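You operate a simulated robot arm through the tools that you are given. There is no shell and no other tool. Be economical: measure what you need, move in short steps, check, and stop when the job is done.

Carry out the task below with a simulated robot arm. There is one attempt and no reset: what you move stays moved.

TASK
Sort the four socks on the worktop into the tray by pattern.
Fine: plain ones at the sink end, striped ones at the window end.

The check looks at the end state, three seconds after you hand in, the way a careful person would. Anything else that was tipped, shoved, dropped, spilled or broken makes it a failure.

THE ROBOT
A 6-joint arm with a two-finger parallel gripper, fixed in place. Base frame: the origin is at the foot of the arm, x ahead of it, y to its left, z up. Readings come in m, degrees, newtons and seconds.
It reaches about 0.637 m from its shoulder. Its first joint turns from -66.0 to 66.0 degrees. Payload 1.57 kg.
Tool frame: the origin (TCP) lies between the finger pads and is the grasp point; the fingertips stand 0.03 m ahead of it; z points along the fingers, y is the line along which they close. The gripper opens to 0.08 m. The fingers are 0.017 m wide and 0.012 m thick; the gripper's body (0.04 by 0.082 m) begins 0.08 m behind the TCP.
Orientation is told as [roll, pitch, yaw] about the base's x, y, z axes, in that order, counted from this pose: with the fingers straight down and closing along the base's y, the tool's x points along the base's -x, its y along +y and its z along -z.

THE INTERFACE
- The arm moves only by the tool apply_moves. Its argument "plan" is a list that holds one entry, the list of rows, each a list of 7 numbers: the shift along the tool's x, y, z in units of 50 mm (1.0 is 50 mm), then the turn, a rotation vector about the tool's x, y, z in units of 6 degrees (1.0 is 6 degrees), then the finger opening in m, from 0 to 0.08. In form: [[[dx, dy, dz, rx, ry, rz, jaw], ...]]. A call has 1 to 12 rows; each row shifts and turns the commanded pose from where the row before left it, along the tool's axes as they then stand. A call with a number of a shift or a turn outside -1 to 1 is refused whole. Each row takes 0.2 s and may step no farther than 0.05 m and 8.6 degrees from the row before; otherwise, or with a gripper value out of range, the whole call is refused. Where a pose cannot be reached the arm comes as near as it can. A force on the tool above 40 N (or 10 N above the force at the start of the call, whichever is more), or a blocked arm, ends the call early, and 0.2 s more pass. Each finger travels about 0.153 m/s and halts on what it meets, pressing with about 36 N; the grip force reading is that of the motor and also rises with nothing between the fingers. The clock runs only during rows and for 0.2 s after the last one: add rows that do not move to give the fingers time. The reply holds the time, the measured pose of the TCP, the force on the tool along the base axes, the opening and the grip force, in the units named above and with some noise.
- Cameras (640 x 400 px; columns grow to the right, rows downward): "scene" is fixed at [0.0531, -0.3406, 0.4039]; the picture's right is [0.75, -0.66, 0.00], its down [-0.48, -0.55, -0.68] and it looks along [0.45, 0.51, -0.74] (base axes); focal length 214 px, centre (320, 200). "wrist" rides on the gripper at [0.072, -0.007, -0.122] in the tool frame; the picture's right is [0.09, 1.00, 0.00], its down [-0.84, 0.08, -0.54] and it looks along [-0.54, 0.05, 0.84] (tool axes); focal length 238 px, centre (320, 200). There is no depth. A picture from a camera that has moved, and an enlarged one, comes with that camera's place and axes in the base frame and with its lens.
- snapshot(camera): a new picture of that camera. No time passes.
- close_up(camera, box): a new picture of the part [left, top, right, bottom] of that camera's present view, enlarged. No time passes.
- finish_job(): hands the job in; it is judged then, once.

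Work in short steps. Places have to be worked out from the pictures, the camera data and where the tool is seen: move nearer, look again, correct. Check each grasp and each placing, and mend what went wrong. You have 120 turns and 68 pictures in all, those below and enlarged ones among them. Open the gripper and draw the arm clear of the work before you hand the job in, unless the task says otherwise; then end with one line.

The tools are called after "Emit:" as a command line: name --argument value ..., lists and objects as JSON in quotes. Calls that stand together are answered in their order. apply_moves: Moves the arm, as the interface text tells. Its arguments: {"type":"object","properties":{"plan":{"type":"array","items":{"type":"array","items":{"type":"array","items":{"type":"number"}}}}},"required":["plan"]} The other tools are called the same way: snapshot (camera) takes a picture; close_up (camera, box) takes an enlarged picture of a part of a camera's view; finish_job () hands the job in.

At the start:

```text
t: 0.0
tool_pos: [0.2708, -0.0725, 0.2341]
ee_rot: [0.0, 0.0, -0.1]
wrist_force: [-0.1, 0.2, -0.7]
width: 0.0801
grip_force: 0.1
```

scene: 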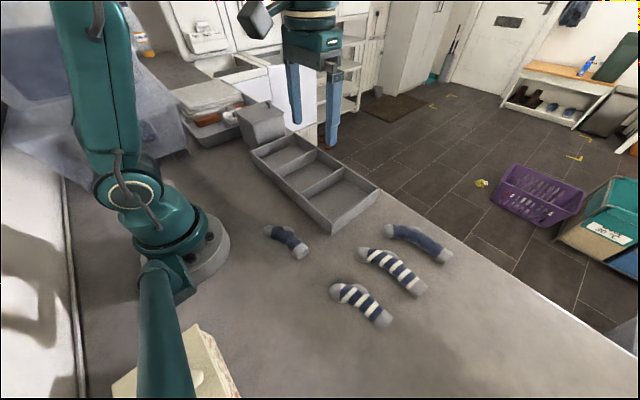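
wrist: 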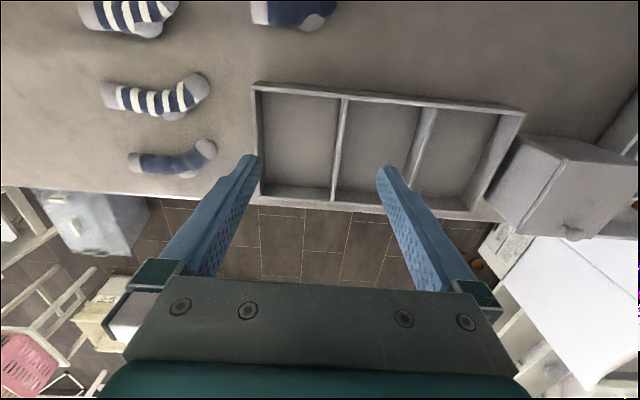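

I'll look closer at the scene to find the tray, the sink and the window.

Emit:
close_up --camera "scene" --box '[120, 0, 400, 175]'

Emit:
close_up --camera "scene" --box '[230, 120, 470, 340]'

Emit:
close_up --camera "scene" --box '[0, 0, 140, 400]'

Emit:
close_up --camera "scene" --box '[400, 0, 640, 300]'

```text
2.29 times, centred on (260, 88) of scene
camera zoom: at [0.0531, -0.3406, 0.4039], right [0.75, -0.66, 0.0], down [-0.48, -0.55, -0.68], along [0.45, 0.51, -0.74], focal length 490 px, centre (457, 457)
```

zoom: 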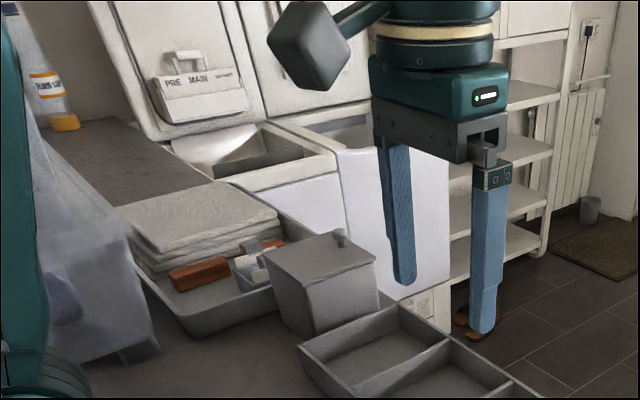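

```text
1.82 times, centred on (350, 230) of scene
camera zoom: at [0.0531, -0.3406, 0.4039], right [0.75, -0.66, 0.0], down [-0.48, -0.55, -0.68], along [0.45, 0.51, -0.74], focal length 390 px, centre (266, 146)
```

zoom: 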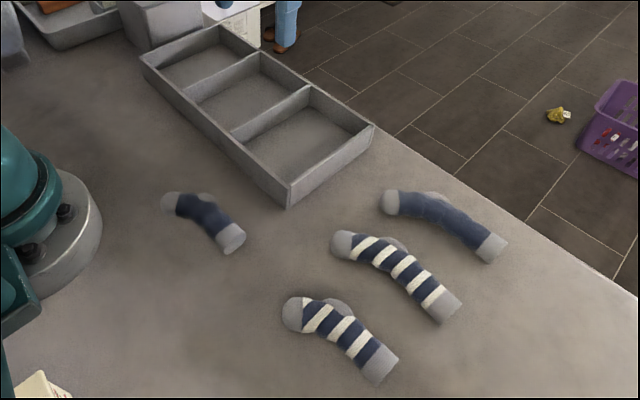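

```text
1.00 times, centred on (70, 200) of scene
camera zoom: at [0.0531, -0.3406, 0.4039], right [0.75, -0.66, 0.0], down [-0.48, -0.55, -0.68], along [0.45, 0.51, -0.74], focal length 214 px, centre (570, 200)
```

zoom: 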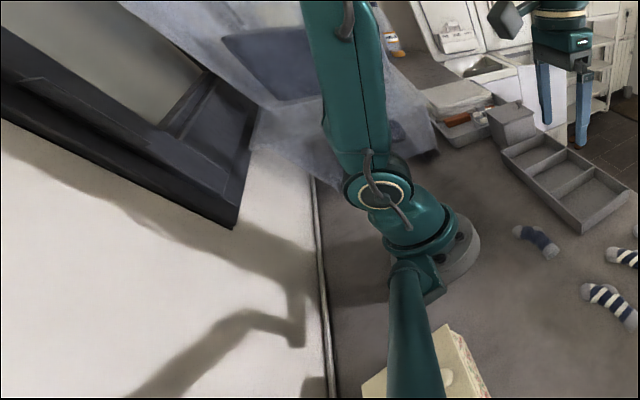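

```text
1.33 times, centred on (520, 150) of scene
camera zoom: at [0.0531, -0.3406, 0.4039], right [0.75, -0.66, 0.0], down [-0.48, -0.55, -0.68], along [0.45, 0.51, -0.74], focal length 286 px, centre (53, 267)
```

zoom: 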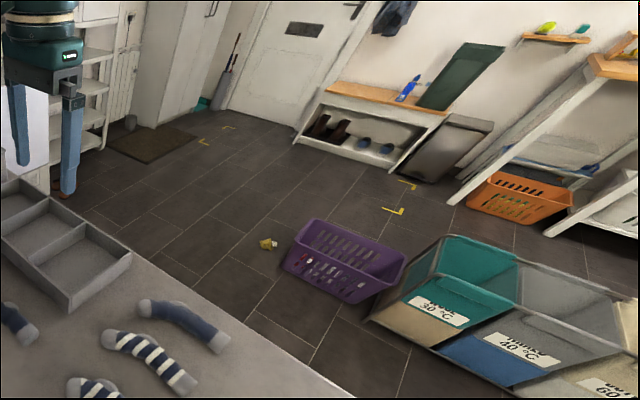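

The socks and tray are clear. The basin beyond the tray's +y end could be the sink, so I'll look past the edges of the view for the window.

Emit:
close_up --camera "scene" --box '[0, 0, 10, 400]'

Emit:
close_up --camera "scene" --box '[630, 0, 640, 400]'

Emit:
close_up --camera "scene" --box '[0, 398, 640, 400]'

Emit:
close_up --camera "scene" --box '[0, 0, 640, 2]'

```text
1.00 times, centred on (5, 200) of scene
camera zoom: at [0.0531, -0.3406, 0.4039], right [0.75, -0.66, 0.0], down [-0.48, -0.55, -0.68], along [0.45, 0.51, -0.74], focal length 214 px, centre (635, 200)
```

zoom: 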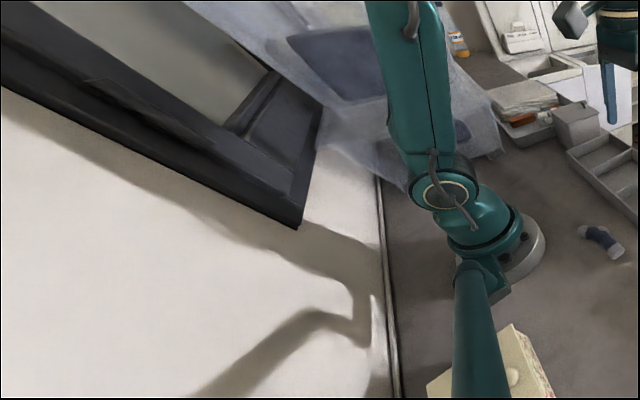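

```text
1.00 times, centred on (635, 200) of scene
camera zoom: at [0.0531, -0.3406, 0.4039], right [0.75, -0.66, 0.0], down [-0.48, -0.55, -0.68], along [0.45, 0.51, -0.74], focal length 214 px, centre (5, 200)
```

zoom: 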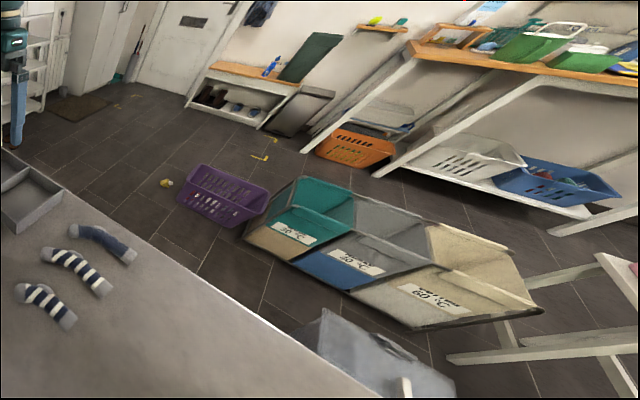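

```text
1.00 times, centred on (320, 399) of scene
camera zoom: at [0.0531, -0.3406, 0.4039], right [0.75, -0.66, 0.0], down [-0.48, -0.55, -0.68], along [0.45, 0.51, -0.74], focal length 214 px, centre (320, 1)
```

zoom: 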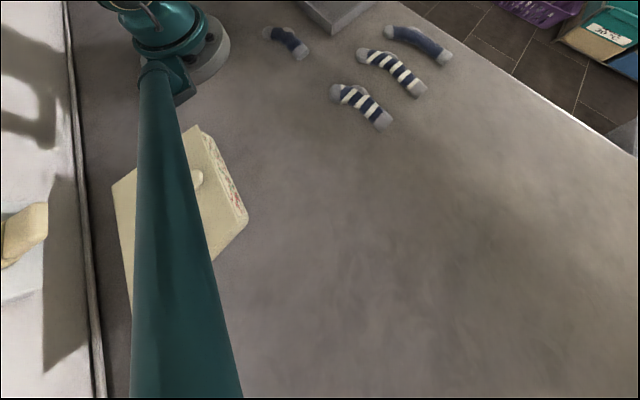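

```text
1.00 times, centred on (320, 1) of scene
camera zoom: at [0.0531, -0.3406, 0.4039], right [0.75, -0.66, 0.0], down [-0.48, -0.55, -0.68], along [0.45, 0.51, -0.74], focal length 214 px, centre (320, 399)
```

zoom: 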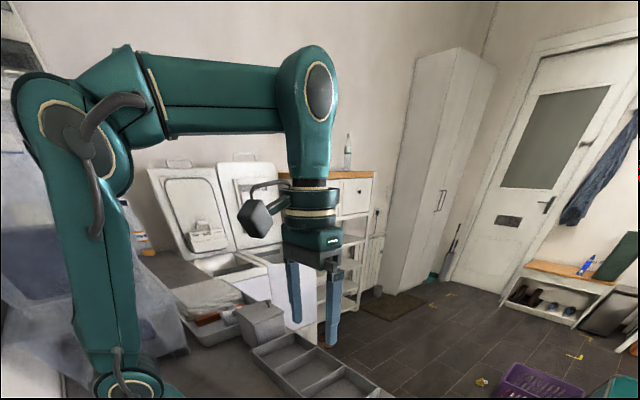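

No sink or window is certain yet: the basins at +y look like top-loading washers, and the dark frame is on the wall behind the arm. I'll widen the wrist views.

Emit:
close_up --camera "wrist" --box '[0, 398, 4, 400]'

Emit:
close_up --camera "wrist" --box '[636, 398, 640, 400]'

Emit:
close_up --camera "scene" --box '[636, 398, 640, 400]'

Emit:
close_up --camera "scene" --box '[0, 0, 4, 2]'

Emit:
close_up --camera "wrist" --box '[0, 0, 4, 2]'

```text
16.00 times, centred on (2, 399) of wrist
camera zoom: at [0.1979, -0.079, 0.3558], right [-0.09, 1.0, 0.0], down [0.84, 0.08, 0.54], along [0.54, 0.05, -0.84], focal length 3814 px, centre (5408, -2984)
```

zoom: 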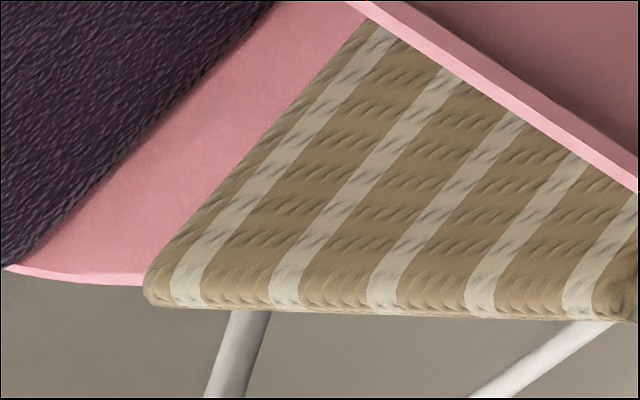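

```text
16.00 times, centred on (638, 399) of wrist
camera zoom: at [0.1979, -0.079, 0.3558], right [-0.09, 1.0, 0.0], down [0.84, 0.08, 0.54], along [0.54, 0.05, -0.84], focal length 3814 px, centre (-4768, -2984)
```

zoom: 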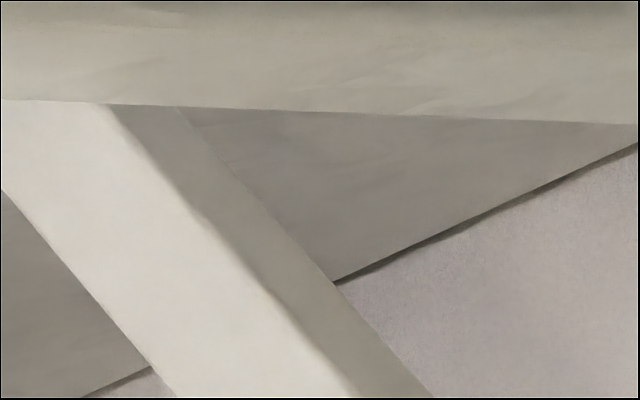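

```text
16.00 times, centred on (638, 399) of scene
camera zoom: at [0.0531, -0.3406, 0.4039], right [0.75, -0.66, 0.0], down [-0.48, -0.55, -0.68], along [0.45, 0.51, -0.74], focal length 3432 px, centre (-4768, -2984)
```

zoom: 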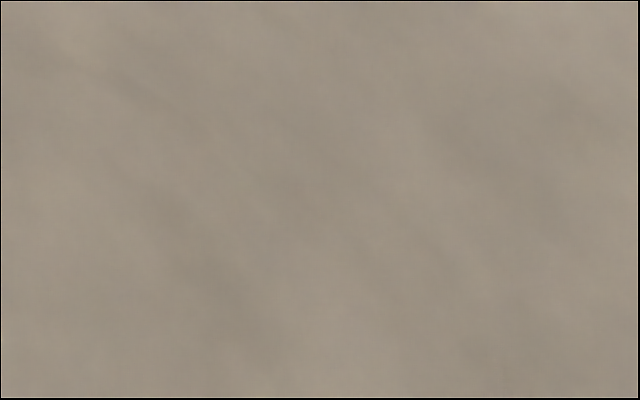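

```text
16.00 times, centred on (2, 1) of scene
camera zoom: at [0.0531, -0.3406, 0.4039], right [0.75, -0.66, 0.0], down [-0.48, -0.55, -0.68], along [0.45, 0.51, -0.74], focal length 3432 px, centre (5408, 3384)
```

zoom: 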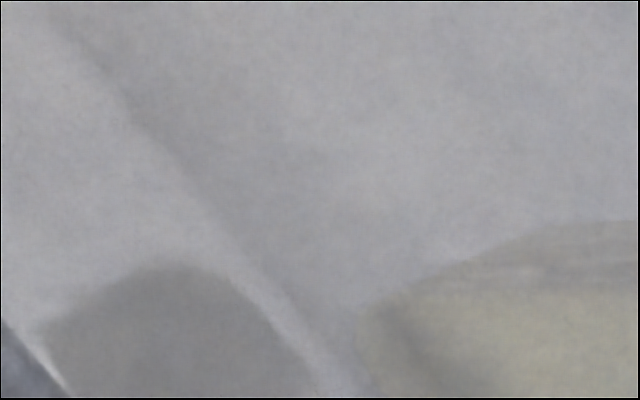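

```text
16.00 times, centred on (2, 1) of wrist
camera zoom: at [0.1979, -0.079, 0.3558], right [-0.09, 1.0, 0.0], down [0.84, 0.08, 0.54], along [0.54, 0.05, -0.84], focal length 3814 px, centre (5408, 3384)
```

zoom: 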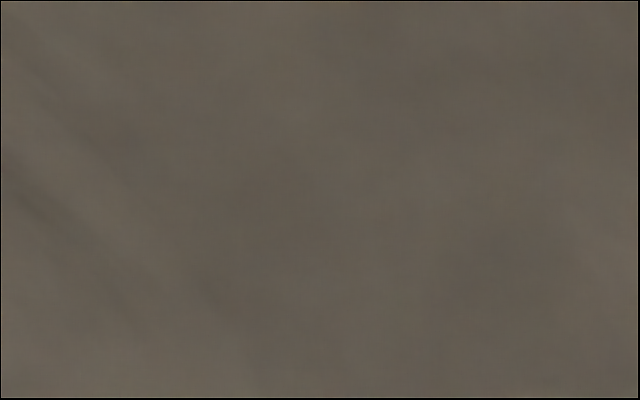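

Those corner crops showed little. I'll turn the wrist camera in place to look toward -y, high above everything.

Emit:
apply_moves --plan '[[[0, 0, 0, 0, 0, 1, 0.08], [0, 0, 0, 0, 0, 1, 0.08], [0, 0, 0, 0, 0, 1, 0.08], [0, 0, 0, 0, 0, 1, 0.08], [0, 0, 0, 0, 0, 1, 0.08], [0, 0, 0, 0, 0, 1, 0.08], [0, 0, 0, 0, 0, 1, 0.08], [0, 0, 0, 0, 0, 1, 0.08], [0, 0, 0, 0, 0, 1, 0.08], [0, 0, 0, 0, 0, 1, 0.08], [0, 0, 0, 0, 0, 1, 0.08], [0, 0, 0, 0, 0, 1, 0.08]]]'

Emit:
apply_moves --plan '[[[0, 0, -0.5, 0, -1, 0, 0.08], [0, 0, -0.5, 0, -1, 0, 0.08], [0, 0, 0, 0, -1, 0, 0.08], [0, 0, 0, 0, -1, 0, 0.08], [0, 0, 0, 0, -1, 0, 0.08], [0, 0, 0, 0, -1, 0, 0.08]]]'

Emit:
snapshot --camera "wrist"

```text
t: 2.6
tool_pos: [0.2706, -0.0737, 0.234]
ee_rot: [0.0, -0.2, -72.2]
wrist_force: [-0.9, -0.7, 0.3]
width: 0.0802
grip_force: 0.0
```

```text
t: 4.0
tool_pos: [0.2703, -0.0701, 0.2857]
ee_rot: [0.1, -36.2, -72.1]
wrist_force: [0.2, -0.4, 1.0]
width: 0.0802
grip_force: 0.0
```

```text
52 pictures are left
camera wrist: at [0.2232, 0.0516, 0.3405], right [0.92, 0.38, -0.05], down [0.18, -0.31, 0.93], along [0.33, -0.87, -0.36], focal length 238 px, centre (320, 200)
```

wrist: 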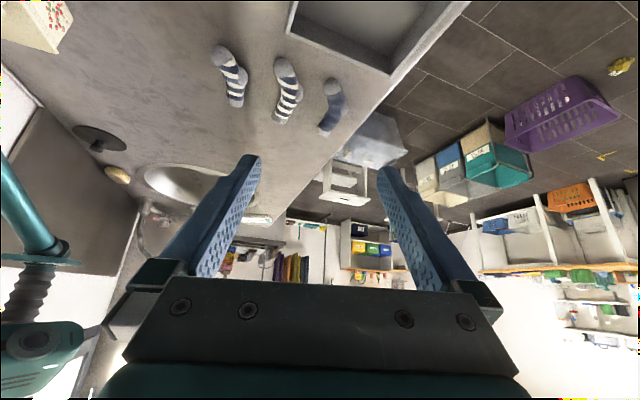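

A round washbasin appears at the -y side of the worktop. I'll confirm it and extend the view.

Emit:
close_up --camera "wrist" --box '[60, 90, 300, 240]'

Emit:
apply_moves --plan '[[[0, 0, 0, 0, 1, 0, 0.08], [0, 0, 0, 0, 1, 0, 0.08], [0, 0, 0, 0, 1, 0, 0.08], [0, 0, 0, 0, 1, 0, 0.08], [0, 0, 0, 0, 1, 0, 0.08], [0, 0, 0, 0, 1, 0, 0.08]]]'

Emit:
apply_moves --plan '[[[0, 0, 0, 0, 0, -1, 0.08], [0, 0, 0, 0, 0, -1, 0.08], [0, 0, 0, 0, 0, -1, 0.08], [0, 0, 0, 0, 0, -1, 0.08], [0, 0, 0, 0, 0, -1, 0.08], [0, 0, 0, 0, 0, -1, 0.08], [0, 0, 0, 0, 0, -1, 0.08], [0, 0, 0, 0, 0, -1, 0.08], [0, 0, 0, 0, 0, -1, 0.08], [0, 0, 0, 0, 0, -1, 0.08], [0, 0, 0, 0, 0, -1, 0.08], [0, 0, 0, 0, 0, -1, 0.08]]]'

Emit:
apply_moves --plan '[[[0, 0, 0, 0, 0, -1, 0.08], [0, 0, 0, 0, 0, -1, 0.08], [0, 0, 0, 0, 0, -1, 0.08], [0, 0, 0, 0, 0, -1, 0.08], [0, 0, 0, 0, 0, -1, 0.08], [0, 0, 0, 0, 0, -1, 0.08], [0, 0, 0, 0, 0, -1, 0.08], [0, 0, 0, 0, 0, -1, 0.08], [0, 0, 0, 0, 0, -1, 0.08], [0, 0, 0, 0, 0, -1, 0.08], [0, 0, 0, 0, 0, -1, 0.08], [0, 0, 0, 0, 0, -1, 0.08]]]'

Emit:
apply_moves --plan '[[[0, 0, 0, 0, -1, 0, 0.08], [0, 0, 0, 0, -1, 0, 0.08], [0, 0, 0, 0, -1, 0, 0.08], [0, 0, 0, 0, -1, 0, 0.08], [0, 0, 0, 0, -1, 0, 0.08], [0, 0, 0, 0, -1, 0, 0.08]]]'

Emit:
snapshot --camera "wrist"

```text
2.67 times, centred on (180, 165) of wrist
camera zoom: at [0.2232, 0.0516, 0.3405], right [0.92, 0.38, -0.05], down [0.18, -0.31, 0.93], along [0.33, -0.87, -0.36], focal length 636 px, centre (693, 293)
```

zoom: 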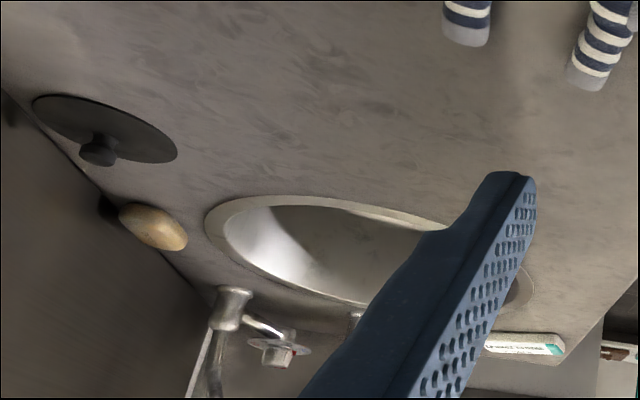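

```text
t: 5.4
tool_pos: [0.2697, -0.0697, 0.2851]
ee_rot: [0.0, 0.0, -72.0]
wrist_force: [-0.5, 0.5, -0.3]
width: 0.0801
grip_force: 0.0
```

```text
t: 8.0
tool_pos: [0.2695, -0.0688, 0.2855]
ee_rot: [0.0, -0.1, -0.1]
wrist_force: [0.0, -0.2, -0.9]
width: 0.0801
grip_force: 0.1
```

```text
t: 10.6
tool_pos: [0.27, -0.0696, 0.2857]
ee_rot: [0.0, 0.1, 72.0]
wrist_force: [-0.5, -0.9, 0.1]
width: 0.08
grip_force: 0.1
```

```text
t: 12.0
tool_pos: [0.2696, -0.0706, 0.284]
ee_rot: [-0.2, -36.1, 72.0]
wrist_force: [0.6, 1.0, -0.4]
width: 0.08
grip_force: 0.1
```

```text
50 pictures are left
camera wrist: at [0.2352, -0.1957, 0.3399], right [-0.97, 0.24, -0.06], down [0.04, 0.36, 0.93], along [0.24, 0.9, -0.36], focal length 238 px, centre (320, 200)
```

wrist: 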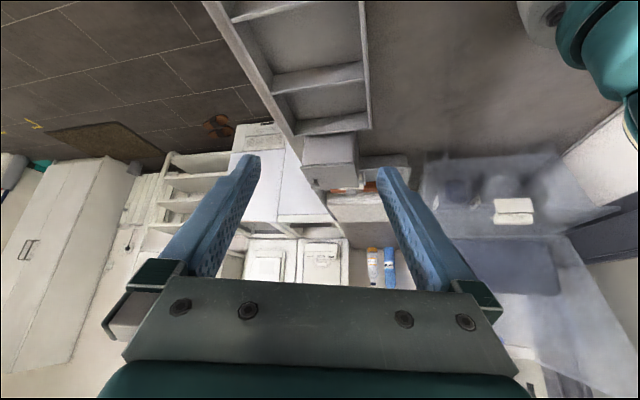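

The washbasin with a tap is at -y, and the window is toward +y. So plain socks go in the -y end compartment (around x 0.33, y -0.10) and striped ones in the +y end (around 0.33, 0.12). By triangulation the worktop is near z=0. I'll return upright and turn toward the short plain sock at about (0.164, -0.105).

Emit:
apply_moves --plan '[[[0, 0, 0, 0, 1, 0, 0.08], [0, 0, 0, 0, 1, 0, 0.08], [0, 0, 0, 0, 1, 0, 0.08], [0, 0, 0, 0, 1, 0, 0.08], [0, 0, 0, 0, 1, 0, 0.08], [0, 0, 0, 0, 1, 0, 0.08]]]'

Emit:
apply_moves --plan '[[[0, 0, 0, 0, 0, 1, 0.08], [0, 0, 0, 0, 0, 1, 0.08], [0, 0, 0, 0, 0, 1, 0.08], [0, 0, 0, 0, 0, 1, 0.08], [0, 0, 0, 0, 0, 1, 0.08], [0, 0, 0, 0, 0, 1, 0.08], [0, 0, 0, 0, 0, 1, 0.08], [0, 0, 0, 0, 0, 1, 0.08], [0, 0, 0, 0, 0, 1, 0.08], [0, 0, 0, 0, 0, 1, 0.08], [0, 0, 0, 0, 0, 1, 0.08], [0, 0, 0, 0, 0, 1, 0.08]]]'

Emit:
apply_moves --plan '[[[0, 0, 0, 0, 0, 1, 0.08], [0, 0, 0, 0, 0, 1, 0.08], [0, 0, 0, 0, 0, 1, 0.08], [0, 0, 0, 0, 0, 1, 0.08], [0, 0, 0, 0, 0, 1, 0.08], [0, 0, 0, 0, 0, 1, 0.08], [0, 0, 0, 0, 0, 1, 0.08], [0, 0, 0, 0, 0, 1, 0.08], [0, 0, 0, 0, 0, 1, 0.08], [0, 0, 0, 0, 0, 1, 0.08], [0, 0, 0, 0, 0, 1, 0.08], [0, 0, 0, 0, 0, 1, 0.08]]]'

Emit:
apply_moves --plan '[[[0, -0.55, 0.5, 0, 0, 0, 0.07], [0, -0.55, 0.5, 0, 0, 0, 0.07], [0, -0.55, 0.5, 0, 0, 0, 0.07], [0, -0.55, 0.5, 0, 0, 0.5, 0.07], [0, 0, 0.5, 0, 0, 0, 0.07], [0, 0, 0.5, 0, 0, 0, 0.07]]]'

Emit:
snapshot --camera "wrist"

```text
t: 13.4
tool_pos: [0.27, -0.0701, 0.2857]
ee_rot: [0.0, 0.2, 71.9]
wrist_force: [-0.4, 0.5, -0.4]
width: 0.0801
grip_force: 0.2
```

```text
t: 16.0
tool_pos: [0.2693, -0.071, 0.2855]
ee_rot: [0.0, -0.1, -0.2]
wrist_force: [-0.1, 0.0, -0.1]
width: 0.0801
grip_force: 0.1
```

```text
t: 18.6
tool_pos: [0.2709, -0.0691, 0.2852]
ee_rot: [0.0, -0.2, -72.1]
wrist_force: [-0.2, -0.5, 0.5]
width: 0.0799
grip_force: 0.0
```

```text
t: 20.0
tool_pos: [0.1664, -0.1063, 0.1356]
ee_rot: [0.2, -0.1, -75.1]
wrist_force: [-0.7, 0.3, -1.1]
width: 0.0703
grip_force: 0.0
```

```text
49 pictures are left
camera wrist: at [0.1408, -0.0377, 0.2557], right [0.94, 0.35, 0.0], down [0.29, -0.79, 0.54], along [0.19, -0.51, -0.84], focal length 238 px, centre (320, 200)
```

wrist: 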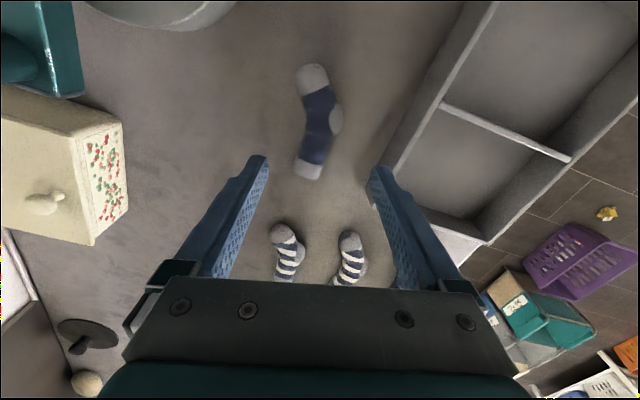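

The sock lies between the fingers, centred near (0.163, -0.106). I'll go down to TCP z of about 0.036, watching the force, then close.

Emit:
apply_moves --plan '[[[0, -0.06, 0.5, 0, 0, 0, 0.07], [0, 0, 0.5, 0, 0, 0, 0.07], [0, 0, 0.5, 0, 0, 0, 0.07], [0, 0, 0.25, 0, 0, 0, 0.07], [0, 0, 0.24, 0, 0, 0, 0.07]]]'

Emit:
snapshot --camera "wrist"

```text
t: 21.2
tool_pos: [0.1623, -0.105, 0.0351]
ee_rot: [0.0, -0.1, -75.0]
wrist_force: [0.9, -0.4, 0.1]
width: 0.0699
grip_force: 0.1
```

```text
48 pictures are left
camera wrist: at [0.1372, -0.0368, 0.1561], right [0.94, 0.35, 0.0], down [0.29, -0.79, 0.54], along [0.19, -0.51, -0.84], focal length 238 px, centre (320, 200)
```

wrist: 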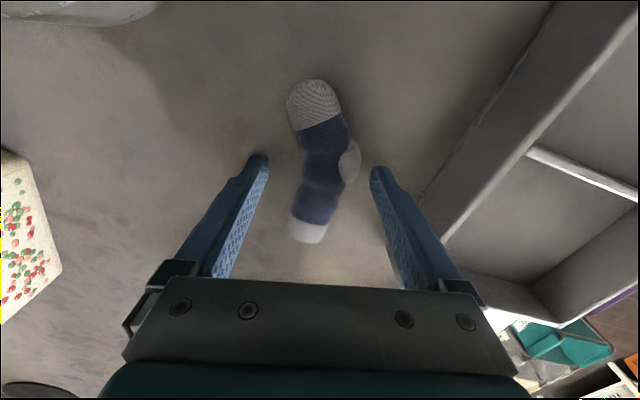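

The fingers straddle the sock beside its heel bump. I'll shift 1 cm toward the cuff, close, and lift a little.

Emit:
apply_moves --plan '[[[-0.2, 0, 0.06, 0, 0, 0, 0.07], [0, 0, 0, 0, 0, 0, 0.03], [0, 0, 0, 0, 0, 0, 0.0], [0, 0, 0, 0, 0, 0, 0.0]]]'

Emit:
apply_moves --plan '[[[0, 0, -0.4, 0, 0, 0, 0.0], [0, 0, -0.8, 0, 0, 0, 0.0], [0, 0, -0.8, 0, 0, 0, 0.0]]]'

Emit:
snapshot --camera "wrist"

```text
t: 22.2
tool_pos: [0.1651, -0.115, 0.033]
ee_rot: [0.0, -0.1, -75.0]
wrist_force: [0.3, 0.9, -0.2]
width: 0.0317
grip_force: 35.7
```

```text
t: 23.0
tool_pos: [0.1657, -0.1159, 0.1348]
ee_rot: [0.1, 0.0, -75.1]
wrist_force: [-0.3, -0.7, 0.2]
width: 0.0
grip_force: 21.1
```

```text
47 pictures are left
camera wrist: at [0.1392, -0.047, 0.2553], right [0.94, 0.35, 0.0], down [0.29, -0.79, 0.54], along [0.19, -0.51, -0.84], focal length 238 px, centre (320, 200)
```

wrist: 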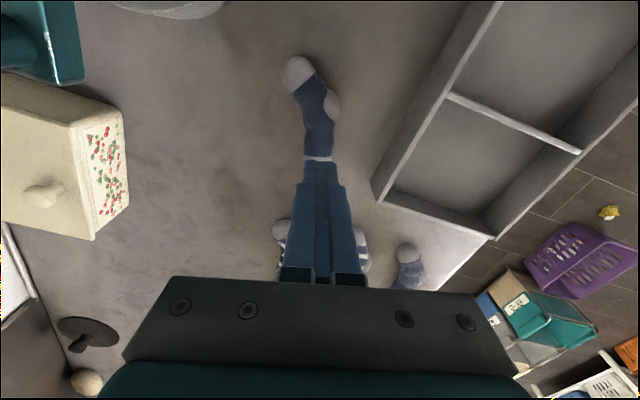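

The sock slipped out (opening went 0.032 to 0), so the grip was too shallow. I'll go back over it open and step down gently to feel for the table.

Emit:
apply_moves --plan '[[[0, 0, 0, 0, 0, 0, 0.06], [0, 0, 0.8, 0, 0, 0, 0.06], [0, 0, 0.8, 0, 0, 0, 0.06], [0, 0, 0.4, 0, 0, 0, 0.06]]]'

Emit:
apply_moves --plan '[[[0, 0, 0.08, 0, 0, 0, 0.06], [0, 0, 0.08, 0, 0, 0, 0.06]]]'

Emit:
snapshot --camera "wrist"

Emit:
close_up --camera "scene" --box '[220, 180, 340, 280]'

```text
t: 24.0
tool_pos: [0.1656, -0.1146, 0.0339]
ee_rot: [0.0, -0.1, -75.2]
wrist_force: [0.2, 0.6, 0.1]
width: 0.0602
grip_force: 0.0
```

```text
t: 24.5
tool_pos: [0.1652, -0.115, 0.031]
ee_rot: [0.0, 0.0, -75.0]
wrist_force: [-0.2, 1.5, 6.2]
width: 0.0599
grip_force: 0.1
stopped in row 2: the force on the tool passed its limit (the readings are from after the stop); the commanded pose is now the measured one
```

```text
46 pictures are left
camera wrist: at [0.1396, -0.0463, 0.1508], right [0.94, 0.35, 0.0], down [0.29, -0.79, 0.54], along [0.19, -0.51, -0.84], focal length 238 px, centre (320, 200)
```

wrist: 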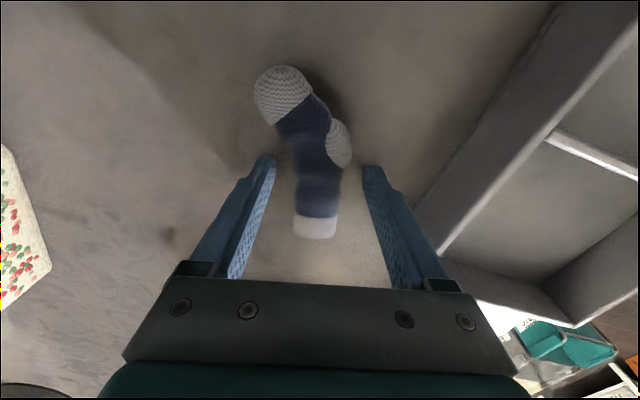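

```text
4.00 times, centred on (280, 230) of scene
camera zoom: at [0.053, -0.3406, 0.4039], right [0.75, -0.66, 0.0], down [-0.48, -0.55, -0.68], along [0.45, 0.51, -0.74], focal length 858 px, centre (480, 80)
```

zoom: 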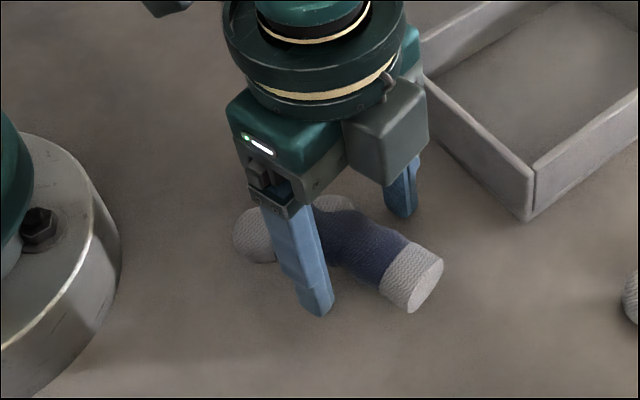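

Contact was at TCP z of about 0.031, so the table is at z≈0.001. The leg now lines up with the fingers. I'll shift about 12 mm toward the cuff, clear of the heel, then grip and lift slowly.

Emit:
apply_moves --plan '[[[-0.24, 0, -0.03, 0, 0, 0, 0.06], [0, 0, 0, 0, 0, 0, 0.03], [0, 0, 0, 0, 0, 0, 0.01], [0, 0, 0, 0, 0, 0, 0.01], [0, 0, 0, 0, 0, 0, 0.01], [0, 0, 0, 0, 0, 0, 0.01]]]'

Emit:
snapshot --camera "wrist"

```text
t: 25.9
tool_pos: [0.1686, -0.1257, 0.0322]
ee_rot: [-0.1, 0.0, -75.1]
wrist_force: [-0.6, -0.2, 1.5]
width: 0.0283
grip_force: 36.1
```

```text
44 pictures are left
camera wrist: at [0.1426, -0.058, 0.1525], right [0.94, 0.35, 0.0], down [0.29, -0.79, 0.54], along [0.19, -0.51, -0.84], focal length 238 px, centre (320, 200)
```

wrist: 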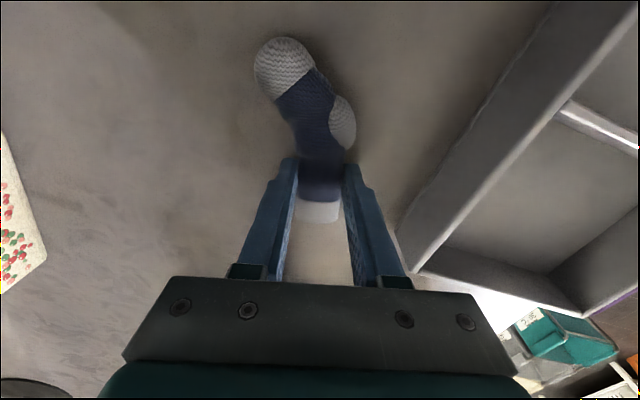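

The leg is held at 28 mm. I'll lift slowly.

Emit:
apply_moves --plan '[[[0, 0, -0.1, 0, 0, 0, 0.01], [0, 0, -0.1, 0, 0, 0, 0.01], [0, 0, -0.15, 0, 0, 0, 0.01], [0, 0, -0.15, 0, 0, 0, 0.01], [0, 0, -0.2, 0, 0, 0, 0.01], [0, 0, -0.2, 0, 0, 0, 0.01]]]'

Emit:
snapshot --camera "wrist"

```text
t: 27.3
tool_pos: [0.1678, -0.1265, 0.0774]
ee_rot: [0.0, 0.0, -75.1]
wrist_force: [-0.5, 0.1, -0.1]
width: 0.0284
grip_force: 35.7
```

```text
43 pictures are left
camera wrist: at [0.1428, -0.0584, 0.1979], right [0.94, 0.35, 0.0], down [0.29, -0.79, 0.54], along [0.19, -0.51, -0.84], focal length 238 px, centre (320, 200)
```

wrist: 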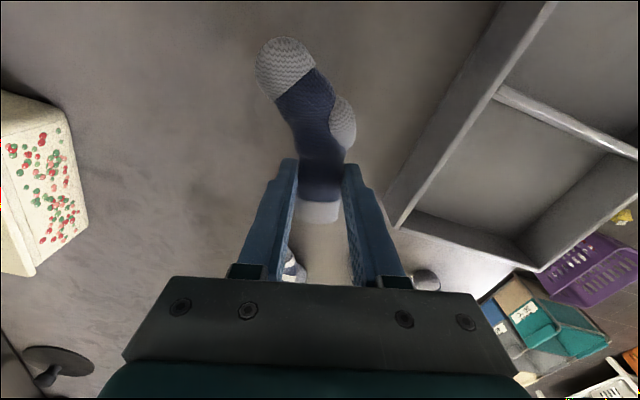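

The sock is held firmly. I'll raise it, carry it over the -y compartment, then rotate to yaw -18 so it lies along x.

Emit:
apply_moves --plan '[[[0, 0, -0.5, 0, 0, 0, 0.01], [0, 0, -0.5, 0, 0, 0, 0.01], [-0.14, 0.75, 0, 0, 0, 0, 0.01], [-0.14, 0.75, 0, 0, 0, 0, 0.01], [-0.14, 0.75, 0, 0, 0, 0, 0.01], [-0.14, 0.75, 0, 0, 0, 0, 0.01], [-0.14, 0.75, 0, 0, 0, 0, 0.01]]]'

Emit:
apply_moves --plan '[[[0, 0, 0, 0, 0, -0.95, 0.01], [0, 0, 0, 0, 0, -0.95, 0.01], [0, 0, 0, 0, 0, -0.95, 0.01], [0, 0, 0, 0, 0, -0.95, 0.01], [0, 0, 0, 0, 0, -0.95, 0.01], [0, 0, 0, 0, 0, -0.95, 0.01], [0, 0, 0, 0, 0, -0.95, 0.01], [0, 0, 0, 0, 0, -0.95, 0.01], [0, 0, 0, 0, 0, -0.95, 0.01], [0, 0, 0, 0, 0, -0.95, 0.01]]]'

Emit:
snapshot --camera "wrist"

Emit:
close_up --camera "scene" --box '[230, 80, 430, 260]'

```text
t: 28.9
tool_pos: [0.3595, -0.1106, 0.1256]
ee_rot: [-0.1, 0.0, -75.1]
wrist_force: [-0.5, -0.3, -0.5]
width: 0.0285
grip_force: 36.4
```

```text
t: 31.1
tool_pos: [0.358, -0.1111, 0.1272]
ee_rot: [0.1, -0.1, -18.0]
wrist_force: [-0.9, -0.1, 0.0]
width: 0.0284
grip_force: 36.0
```

```text
42 pictures are left
camera wrist: at [0.2869, -0.0953, 0.2473], right [0.22, 0.98, 0.0], down [0.82, -0.18, 0.54], along [0.53, -0.12, -0.84], focal length 238 px, centre (320, 200)
```

wrist: 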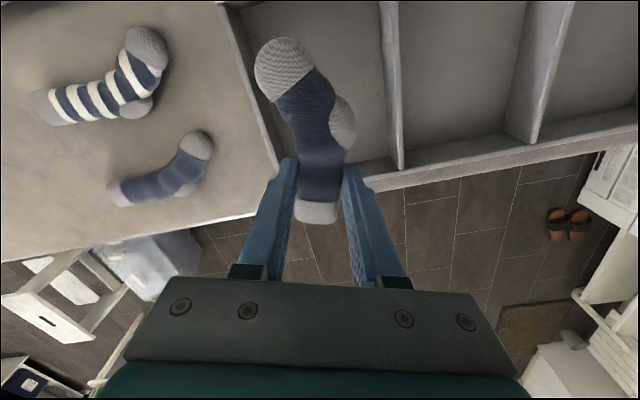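

```text
2.22 times, centred on (330, 170) of scene
camera zoom: at [0.0531, -0.3406, 0.4039], right [0.75, -0.66, 0.0], down [-0.48, -0.55, -0.68], along [0.45, 0.51, -0.74], focal length 477 px, centre (298, 267)
```

zoom: 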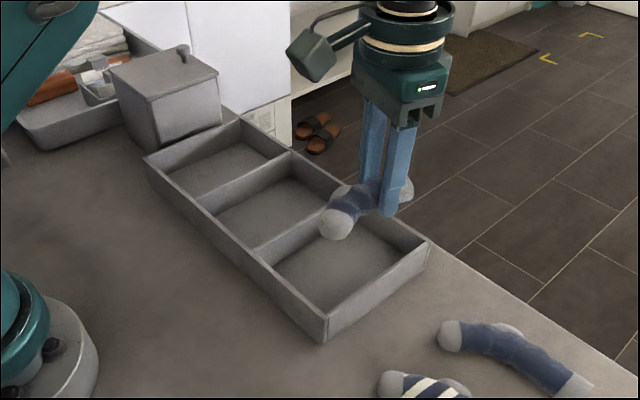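

The sock is above the compartment and well aligned. I'll lower it to about z=0.042 and open only a little.

Emit:
apply_moves --plan '[[[0, 0, 0.5, 0, 0, 0, 0.01], [0, 0, 0.5, 0, 0, 0, 0.01], [0, 0, 0.4, 0, 0, 0, 0.01], [0, 0, 0.15, 0, 0, 0, 0.01], [0, 0, 0.1, 0, 0, 0, 0.01]]]'

Emit:
snapshot --camera "wrist"

```text
t: 32.3
tool_pos: [0.3588, -0.112, 0.0444]
ee_rot: [-0.1, -0.1, -18.1]
wrist_force: [-0.7, 0.7, -0.1]
width: 0.0286
grip_force: 35.9
```

```text
40 pictures are left
camera wrist: at [0.2873, -0.0948, 0.165], right [0.22, 0.98, 0.0], down [0.82, -0.19, 0.54], along [0.53, -0.12, -0.84], focal length 238 px, centre (320, 200)
```

wrist: 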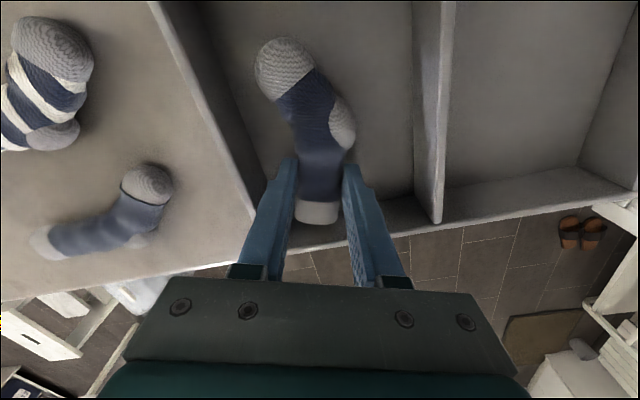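

It sits inside with clearance on both sides. I'll release gently and rise.

Emit:
apply_moves --plan '[[[0, 0, 0.06, 0, 0, 0, 0.01], [0, 0, 0, 0, 0, 0, 0.038], [0, 0, 0, 0, 0, 0, 0.038], [0, 0, -0.4, 0, 0, 0, 0.038], [0, 0, -0.6, 0, 0, 0, 0.038], [0, 0, -0.8, 0, 0, 0, 0.038], [0, 0, -0.6, 0, 0, 0, 0.06]]]'

Emit:
snapshot --camera "wrist"

```text
t: 33.9
tool_pos: [0.3593, -0.1111, 0.163]
ee_rot: [0.0, -0.2, -18.0]
wrist_force: [0.0, 0.7, -0.6]
width: 0.06
grip_force: 0.1
```

```text
39 pictures are left
camera wrist: at [0.2879, -0.0944, 0.2841], right [0.22, 0.98, 0.0], down [0.82, -0.19, 0.54], along [0.53, -0.12, -0.84], focal length 238 px, centre (320, 200)
```

wrist: 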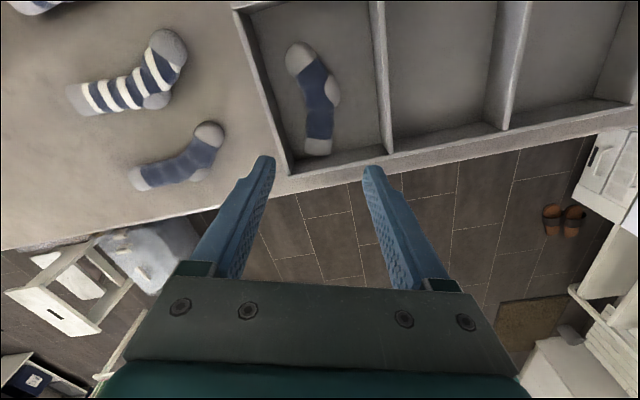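

The short plain sock lies neatly in the sink-end compartment. Next is the long plain sock, whose leg is near (0.371, -0.305): I'll rotate to yaw -82 and move above it.

Emit:
apply_moves --plan '[[[0, 0, 0, 0, 0, 0.97, 0.06], [0, 0, 0, 0, 0, 0.97, 0.06], [0, 0, 0, 0, 0, 0.97, 0.06], [0, 0, 0, 0, 0, 0.97, 0.06], [0, 0, 0, 0, 0, 0.97, 0.06], [0, 0, 0, 0, 0, 0.97, 0.06], [0, 0, 0, 0, 0, 0.97, 0.06], [0, 0, 0, 0, 0, 0.97, 0.06], [0, 0, 0, 0, 0, 0.97, 0.06], [0, 0, 0, 0, 0, 0.97, 0.06], [0, 0, 0, 0, 0, 0.97, 0.06]]]'

Emit:
apply_moves --plan '[[[-0.93, -0.075, 0, 0, 0, 0, 0.06], [-0.93, -0.075, 0, 0, 0, 0, 0.06], [-0.93, -0.075, 0.2, 0, 0, 0, 0.06], [-0.93, -0.075, 0.2, 0, 0, 0, 0.06], [-0.16, 0, 0.6, 0, 0, 0, 0.06]]]'

Emit:
snapshot --camera "wrist"

```text
t: 36.3
tool_pos: [0.3592, -0.1121, 0.1616]
ee_rot: [-0.1, 0.0, -82.2]
wrist_force: [0.5, 0.0, -0.5]
width: 0.0598
grip_force: 0.0
```

```text
t: 37.5
tool_pos: [0.3128, -0.2638, 0.0916]
ee_rot: [0.0, 0.0, -82.1]
wrist_force: [0.4, 0.8, 0.3]
width: 0.0598
grip_force: 0.0
out of reach, approached as far as the arm can: row 1, 2, 3, 4
```

```text
38 pictures are left
camera wrist: at [0.296, -0.1923, 0.2117], right [0.97, 0.23, 0.0], down [0.19, -0.82, 0.54], along [0.12, -0.53, -0.84], focal length 238 px, centre (320, 200)
```

wrist: 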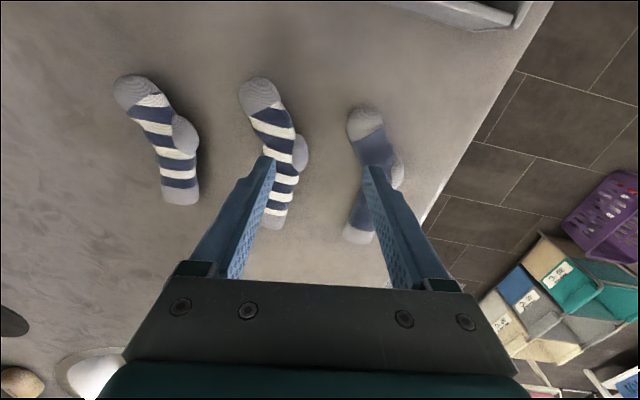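

The far sock is at the edge of reach at that height. Lower down the arm may extend more, so I'll try moving toward it at z≈0.075, with the tips still above the socks.

Emit:
apply_moves --plan '[[[0, 0, 0.32, 0, 0, 0, 0.06], [-0.3, 0.34, 0, 0, 0, 0, 0.06], [-0.3, 0.34, 0, 0, 0, 0, 0.06], [-0.3, 0.34, 0, 0, 0, 0, 0.06]]]'

Emit:
snapshot --camera "wrist"

```text
t: 38.5
tool_pos: [0.3209, -0.2677, 0.0672]
ee_rot: [0.0, 0.0, -82.1]
wrist_force: [-0.1, 0.5, 0.2]
width: 0.0601
grip_force: 0.0
out of reach, approached as far as the arm can: row 2, 3, 4
```

```text
37 pictures are left
camera wrist: at [0.304, -0.1966, 0.1885], right [0.97, 0.23, 0.0], down [0.19, -0.82, 0.54], along [0.12, -0.53, -0.84], focal length 238 px, centre (320, 200)
```

wrist: 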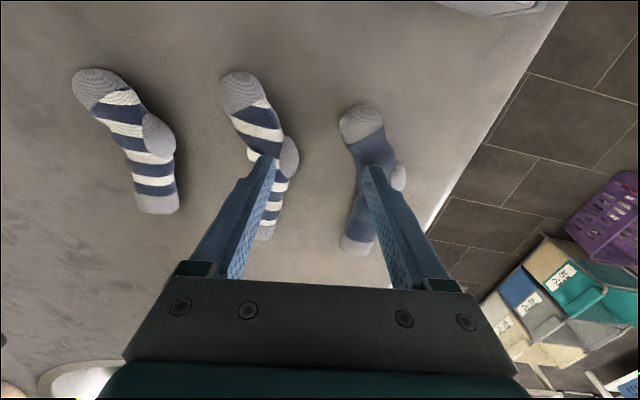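

Straight down the arm runs out near radius 0.42 and I need about 0.46. I'll tilt the tool 24° outward about the closing axis, with yaw near -72, and hover over the sock.

Emit:
apply_moves --plan '[[[0, 0, -0.36, 0, 0, -0.85, 0.06], [0, 0, 0, 0, 0, -0.85, 0.06], [0, 0, 0, 0, -1, 0, 0.06], [0, 0, 0, 0, -1, 0, 0.06], [0, 0, 0, 0, -1, 0, 0.06], [0, 0, 0, 0, -1, 0, 0.06]]]'

Emit:
apply_moves --plan '[[[-0.28, 0.38, 0.13, 0, 0, 0, 0.06], [-0.28, 0.38, 0.13, 0, 0, 0, 0.06]]]'

Emit:
snapshot --camera "wrist"

```text
t: 39.9
tool_pos: [0.318, -0.2658, 0.086]
ee_rot: [0.1, -24.2, -72.0]
wrist_force: [-0.1, 0.0, -0.8]
width: 0.0599
grip_force: 0.1
out of reach, approached as far as the arm can: row 1
```

```text
t: 40.5
tool_pos: [0.3635, -0.2827, 0.0837]
ee_rot: [0.0, -24.1, -72.0]
wrist_force: [1.0, -0.2, -0.9]
width: 0.06
grip_force: 0.1
```

```text
36 pictures are left
camera wrist: at [0.3204, -0.1751, 0.165], right [0.92, 0.39, -0.04], down [0.24, -0.49, 0.84], along [0.31, -0.78, -0.55], focal length 238 px, centre (320, 200)
```

wrist: 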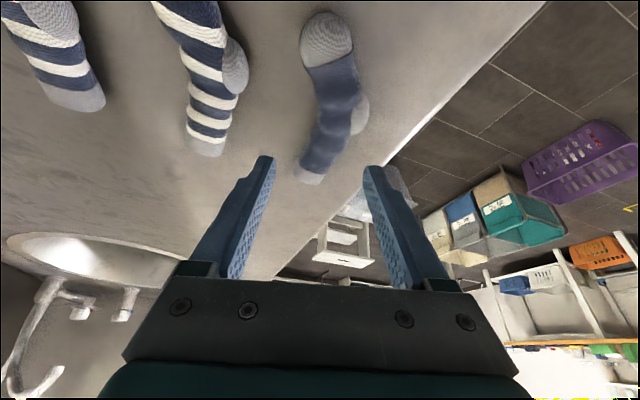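

Within reach now; the leg runs along y at x≈0.377. I'll turn 10° more about the vertical and descend with the tips at about (0.376, -0.308).

Emit:
apply_moves --plan '[[[0, 0, 0, 0.34, 0, 0.76, 0.06], [0, 0, 0, 0.34, 0, 0.76, 0.06], [0.03, 0.19, 0.25, 0, 0, 0, 0.06], [0.03, 0, 0.25, 0, 0, 0, 0.06], [0.03, 0, 0.25, 0, 0, 0, 0.06], [0.03, 0, 0.15, 0, 0, 0, 0.06]]]'

Emit:
snapshot --camera "wrist"

Emit:
close_up --camera "scene" --box '[350, 180, 480, 290]'

```text
t: 41.9
tool_pos: [0.3745, -0.2944, 0.0421]
ee_rot: [0.1, -24.1, -81.9]
wrist_force: [0.4, 1.3, 0.2]
width: 0.0601
grip_force: 0.2
```

```text
35 pictures are left
camera wrist: at [0.3511, -0.1813, 0.1224], right [0.97, 0.22, -0.04], down [0.15, -0.53, 0.84], along [0.17, -0.82, -0.55], focal length 238 px, centre (320, 200)
```

wrist: 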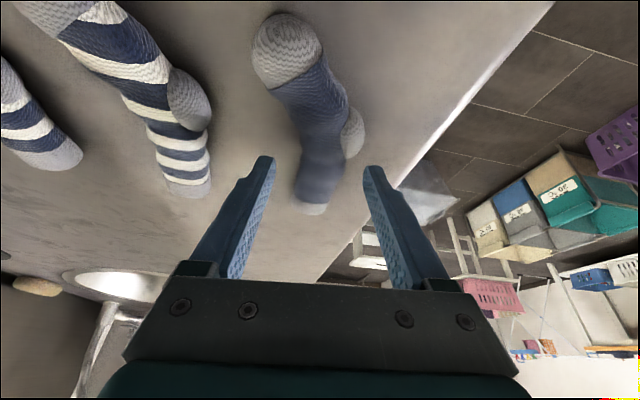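

```text
3.64 times, centred on (415, 235) of scene
camera zoom: at [0.0531, -0.3406, 0.4039], right [0.75, -0.66, 0.0], down [-0.48, -0.55, -0.68], along [0.45, 0.51, -0.74], focal length 780 px, centre (-26, 73)
```

zoom: 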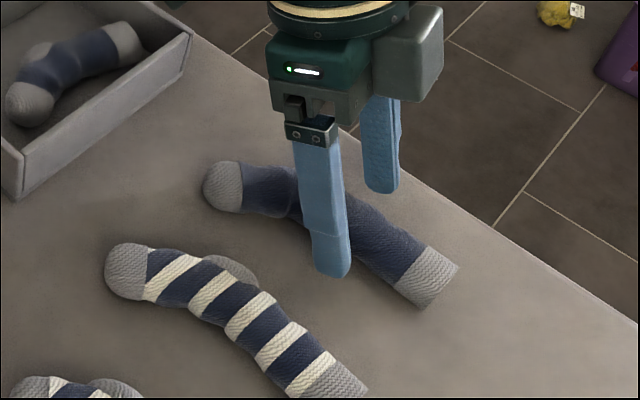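

The leg is centred between the fingers. I'll go down the last 6 mm, grip, and lift straight up slowly.

Emit:
apply_moves --plan '[[[0.05, 0, 0.1, 0, 0, 0, 0.06], [0, 0, 0, 0, 0, 0, 0.03], [0, 0, 0, 0, 0, 0, 0.01], [0, 0, 0, 0, 0, 0, 0.01], [0, 0, 0, 0, 0, 0, 0.01]]]'

Emit:
apply_moves --plan '[[[-0.04, 0, -0.09, 0, 0, 0, 0.01], [-0.04, 0, -0.09, 0, 0, 0, 0.01], [-0.06, 0, -0.14, 0, 0, 0, 0.01], [-0.06, 0, -0.14, 0, 0, 0, 0.01], [-0.08, 0, -0.18, 0, 0, 0, 0.01], [-0.08, 0, -0.18, 0, 0, 0, 0.01]]]'

Emit:
snapshot --camera "wrist"

```text
t: 43.1
tool_pos: [0.3745, -0.294, 0.0359]
ee_rot: [0.0, -24.0, -81.8]
wrist_force: [-0.8, -0.3, 2.1]
width: 0.0292
grip_force: 35.7
```

```text
t: 44.5
tool_pos: [0.3742, -0.2926, 0.082]
ee_rot: [0.1, -24.0, -82.0]
wrist_force: [0.1, 0.1, -0.5]
width: 0.0286
grip_force: 36.4
```

```text
33 pictures are left
camera wrist: at [0.3518, -0.1796, 0.1618], right [0.97, 0.22, -0.04], down [0.15, -0.53, 0.84], along [0.17, -0.82, -0.55], focal length 238 px, centre (320, 200)
```

wrist: 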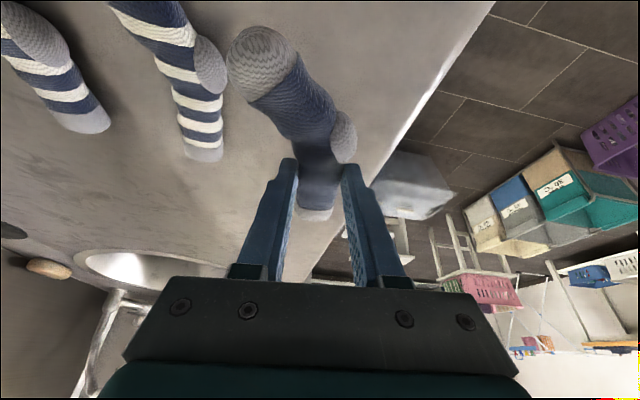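

It's held. I'll lift, carry it over the sink-end compartment, then turn about the vertical to yaw -20, keeping the tilt so the sock stays level.

Emit:
apply_moves --plan '[[[-0.18, 0, -0.41, 0, 0, 0, 0.01], [0.78, 0.027, -0.348, 0, 0, 0, 0.01], [0.6, 0.027, -0.75, 0, 0, 0, 0.01], [0.78, 0.027, -0.348, 0, 0, 0, 0.01], [0.78, 0.027, -0.348, 0, 0, 0, 0.01], [0.78, 0.027, -0.348, 0, 0, 0, 0.01]]]'

Emit:
apply_moves --plan '[[[0, 0, 0, -0.38, 0, -0.858, 0.01], [0, 0, 0, -0.38, 0, -0.858, 0.01], [0, 0, 0, -0.38, 0, -0.858, 0.01], [0, 0, 0, -0.38, 0, -0.858, 0.01], [0, 0, 0, -0.38, 0, -0.858, 0.01], [0, 0, 0, -0.38, 0, -0.858, 0.01], [0, 0, 0, -0.38, 0, -0.858, 0.01], [0, 0, 0, -0.38, 0, -0.858, 0.01], [0, 0, 0, -0.38, 0, -0.858, 0.01], [0, 0, 0, -0.38, 0, -0.858, 0.01], [0, 0, 0, -0.38, 0, -0.858, 0.01]]]'

Emit:
snapshot --camera "wrist"

```text
t: 45.9
tool_pos: [0.4129, -0.0972, 0.1441]
ee_rot: [0.0, -24.0, -82.0]
wrist_force: [0.3, 0.4, -0.2]
width: 0.0286
grip_force: 36.1
out of reach, approached as far as the arm can: row 2, 3, 4, 5, 6
```

```text
t: 48.3
tool_pos: [0.4694, -0.1018, 0.1642]
ee_rot: [-0.3, -23.8, -19.7]
wrist_force: [-0.5, 0.1, -0.1]
width: 0.0284
grip_force: 35.9
out of reach, approached as far as the arm can: row 1, 2, 3, 4, 5, 6, 7, 8, 9, 11
```

```text
32 pictures are left
camera wrist: at [0.3569, -0.0691, 0.2459], right [0.26, 0.97, -0.04], down [0.54, -0.11, 0.83], along [0.8, -0.24, -0.55], focal length 238 px, centre (320, 200)
```

wrist: 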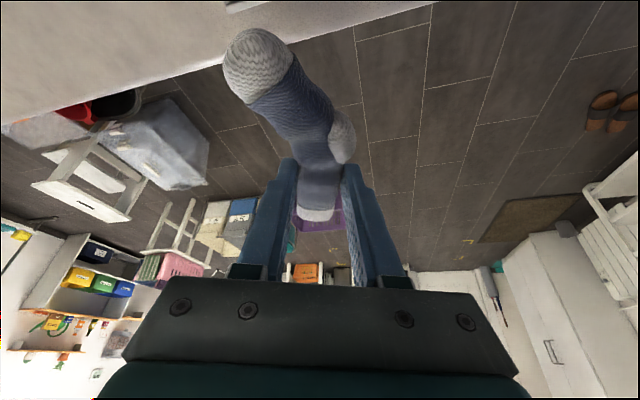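

The arm drifted outward at its reach limit but still holds the sock. I'll bring it back in over the compartment to about (0.351, -0.08, 0.12).

Emit:
apply_moves --plan '[[[0.63, -0.1, -0.04, 0, 0, 0, 0.01], [0.63, -0.1, -0.04, 0, 0, 0, 0.01], [0.63, -0.1, -0.04, 0, 0, 0, 0.01], [0.63, -0.1, -0.04, 0, 0, 0, 0.01]]]'

Emit:
snapshot --camera "wrist"

Emit:
close_up --camera "scene" --box '[230, 80, 430, 260]'

```text
t: 49.3
tool_pos: [0.3533, -0.0806, 0.1222]
ee_rot: [0.0, -24.2, -20.0]
wrist_force: [0.4, 0.3, -0.1]
width: 0.0285
grip_force: 35.3
out of reach, approached as far as the arm can: row 1
```

```text
31 pictures are left
camera wrist: at [0.2416, -0.0464, 0.2034], right [0.26, 0.96, -0.04], down [0.53, -0.11, 0.84], along [0.8, -0.24, -0.54], focal length 238 px, centre (320, 200)
```

wrist: 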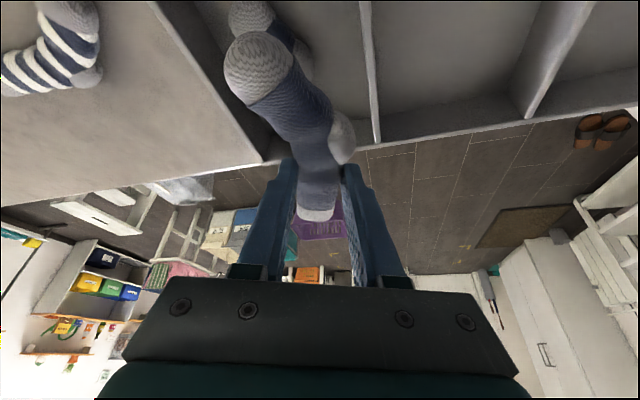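

```text
2.22 times, centred on (330, 170) of scene
camera zoom: at [0.0531, -0.3406, 0.4039], right [0.75, -0.66, 0.0], down [-0.48, -0.55, -0.68], along [0.45, 0.51, -0.74], focal length 477 px, centre (298, 267)
```

zoom: 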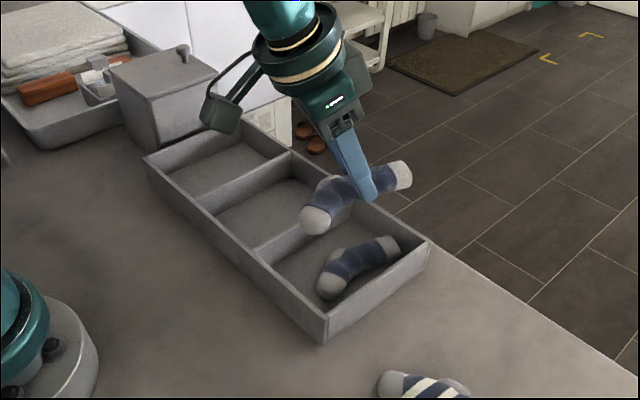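

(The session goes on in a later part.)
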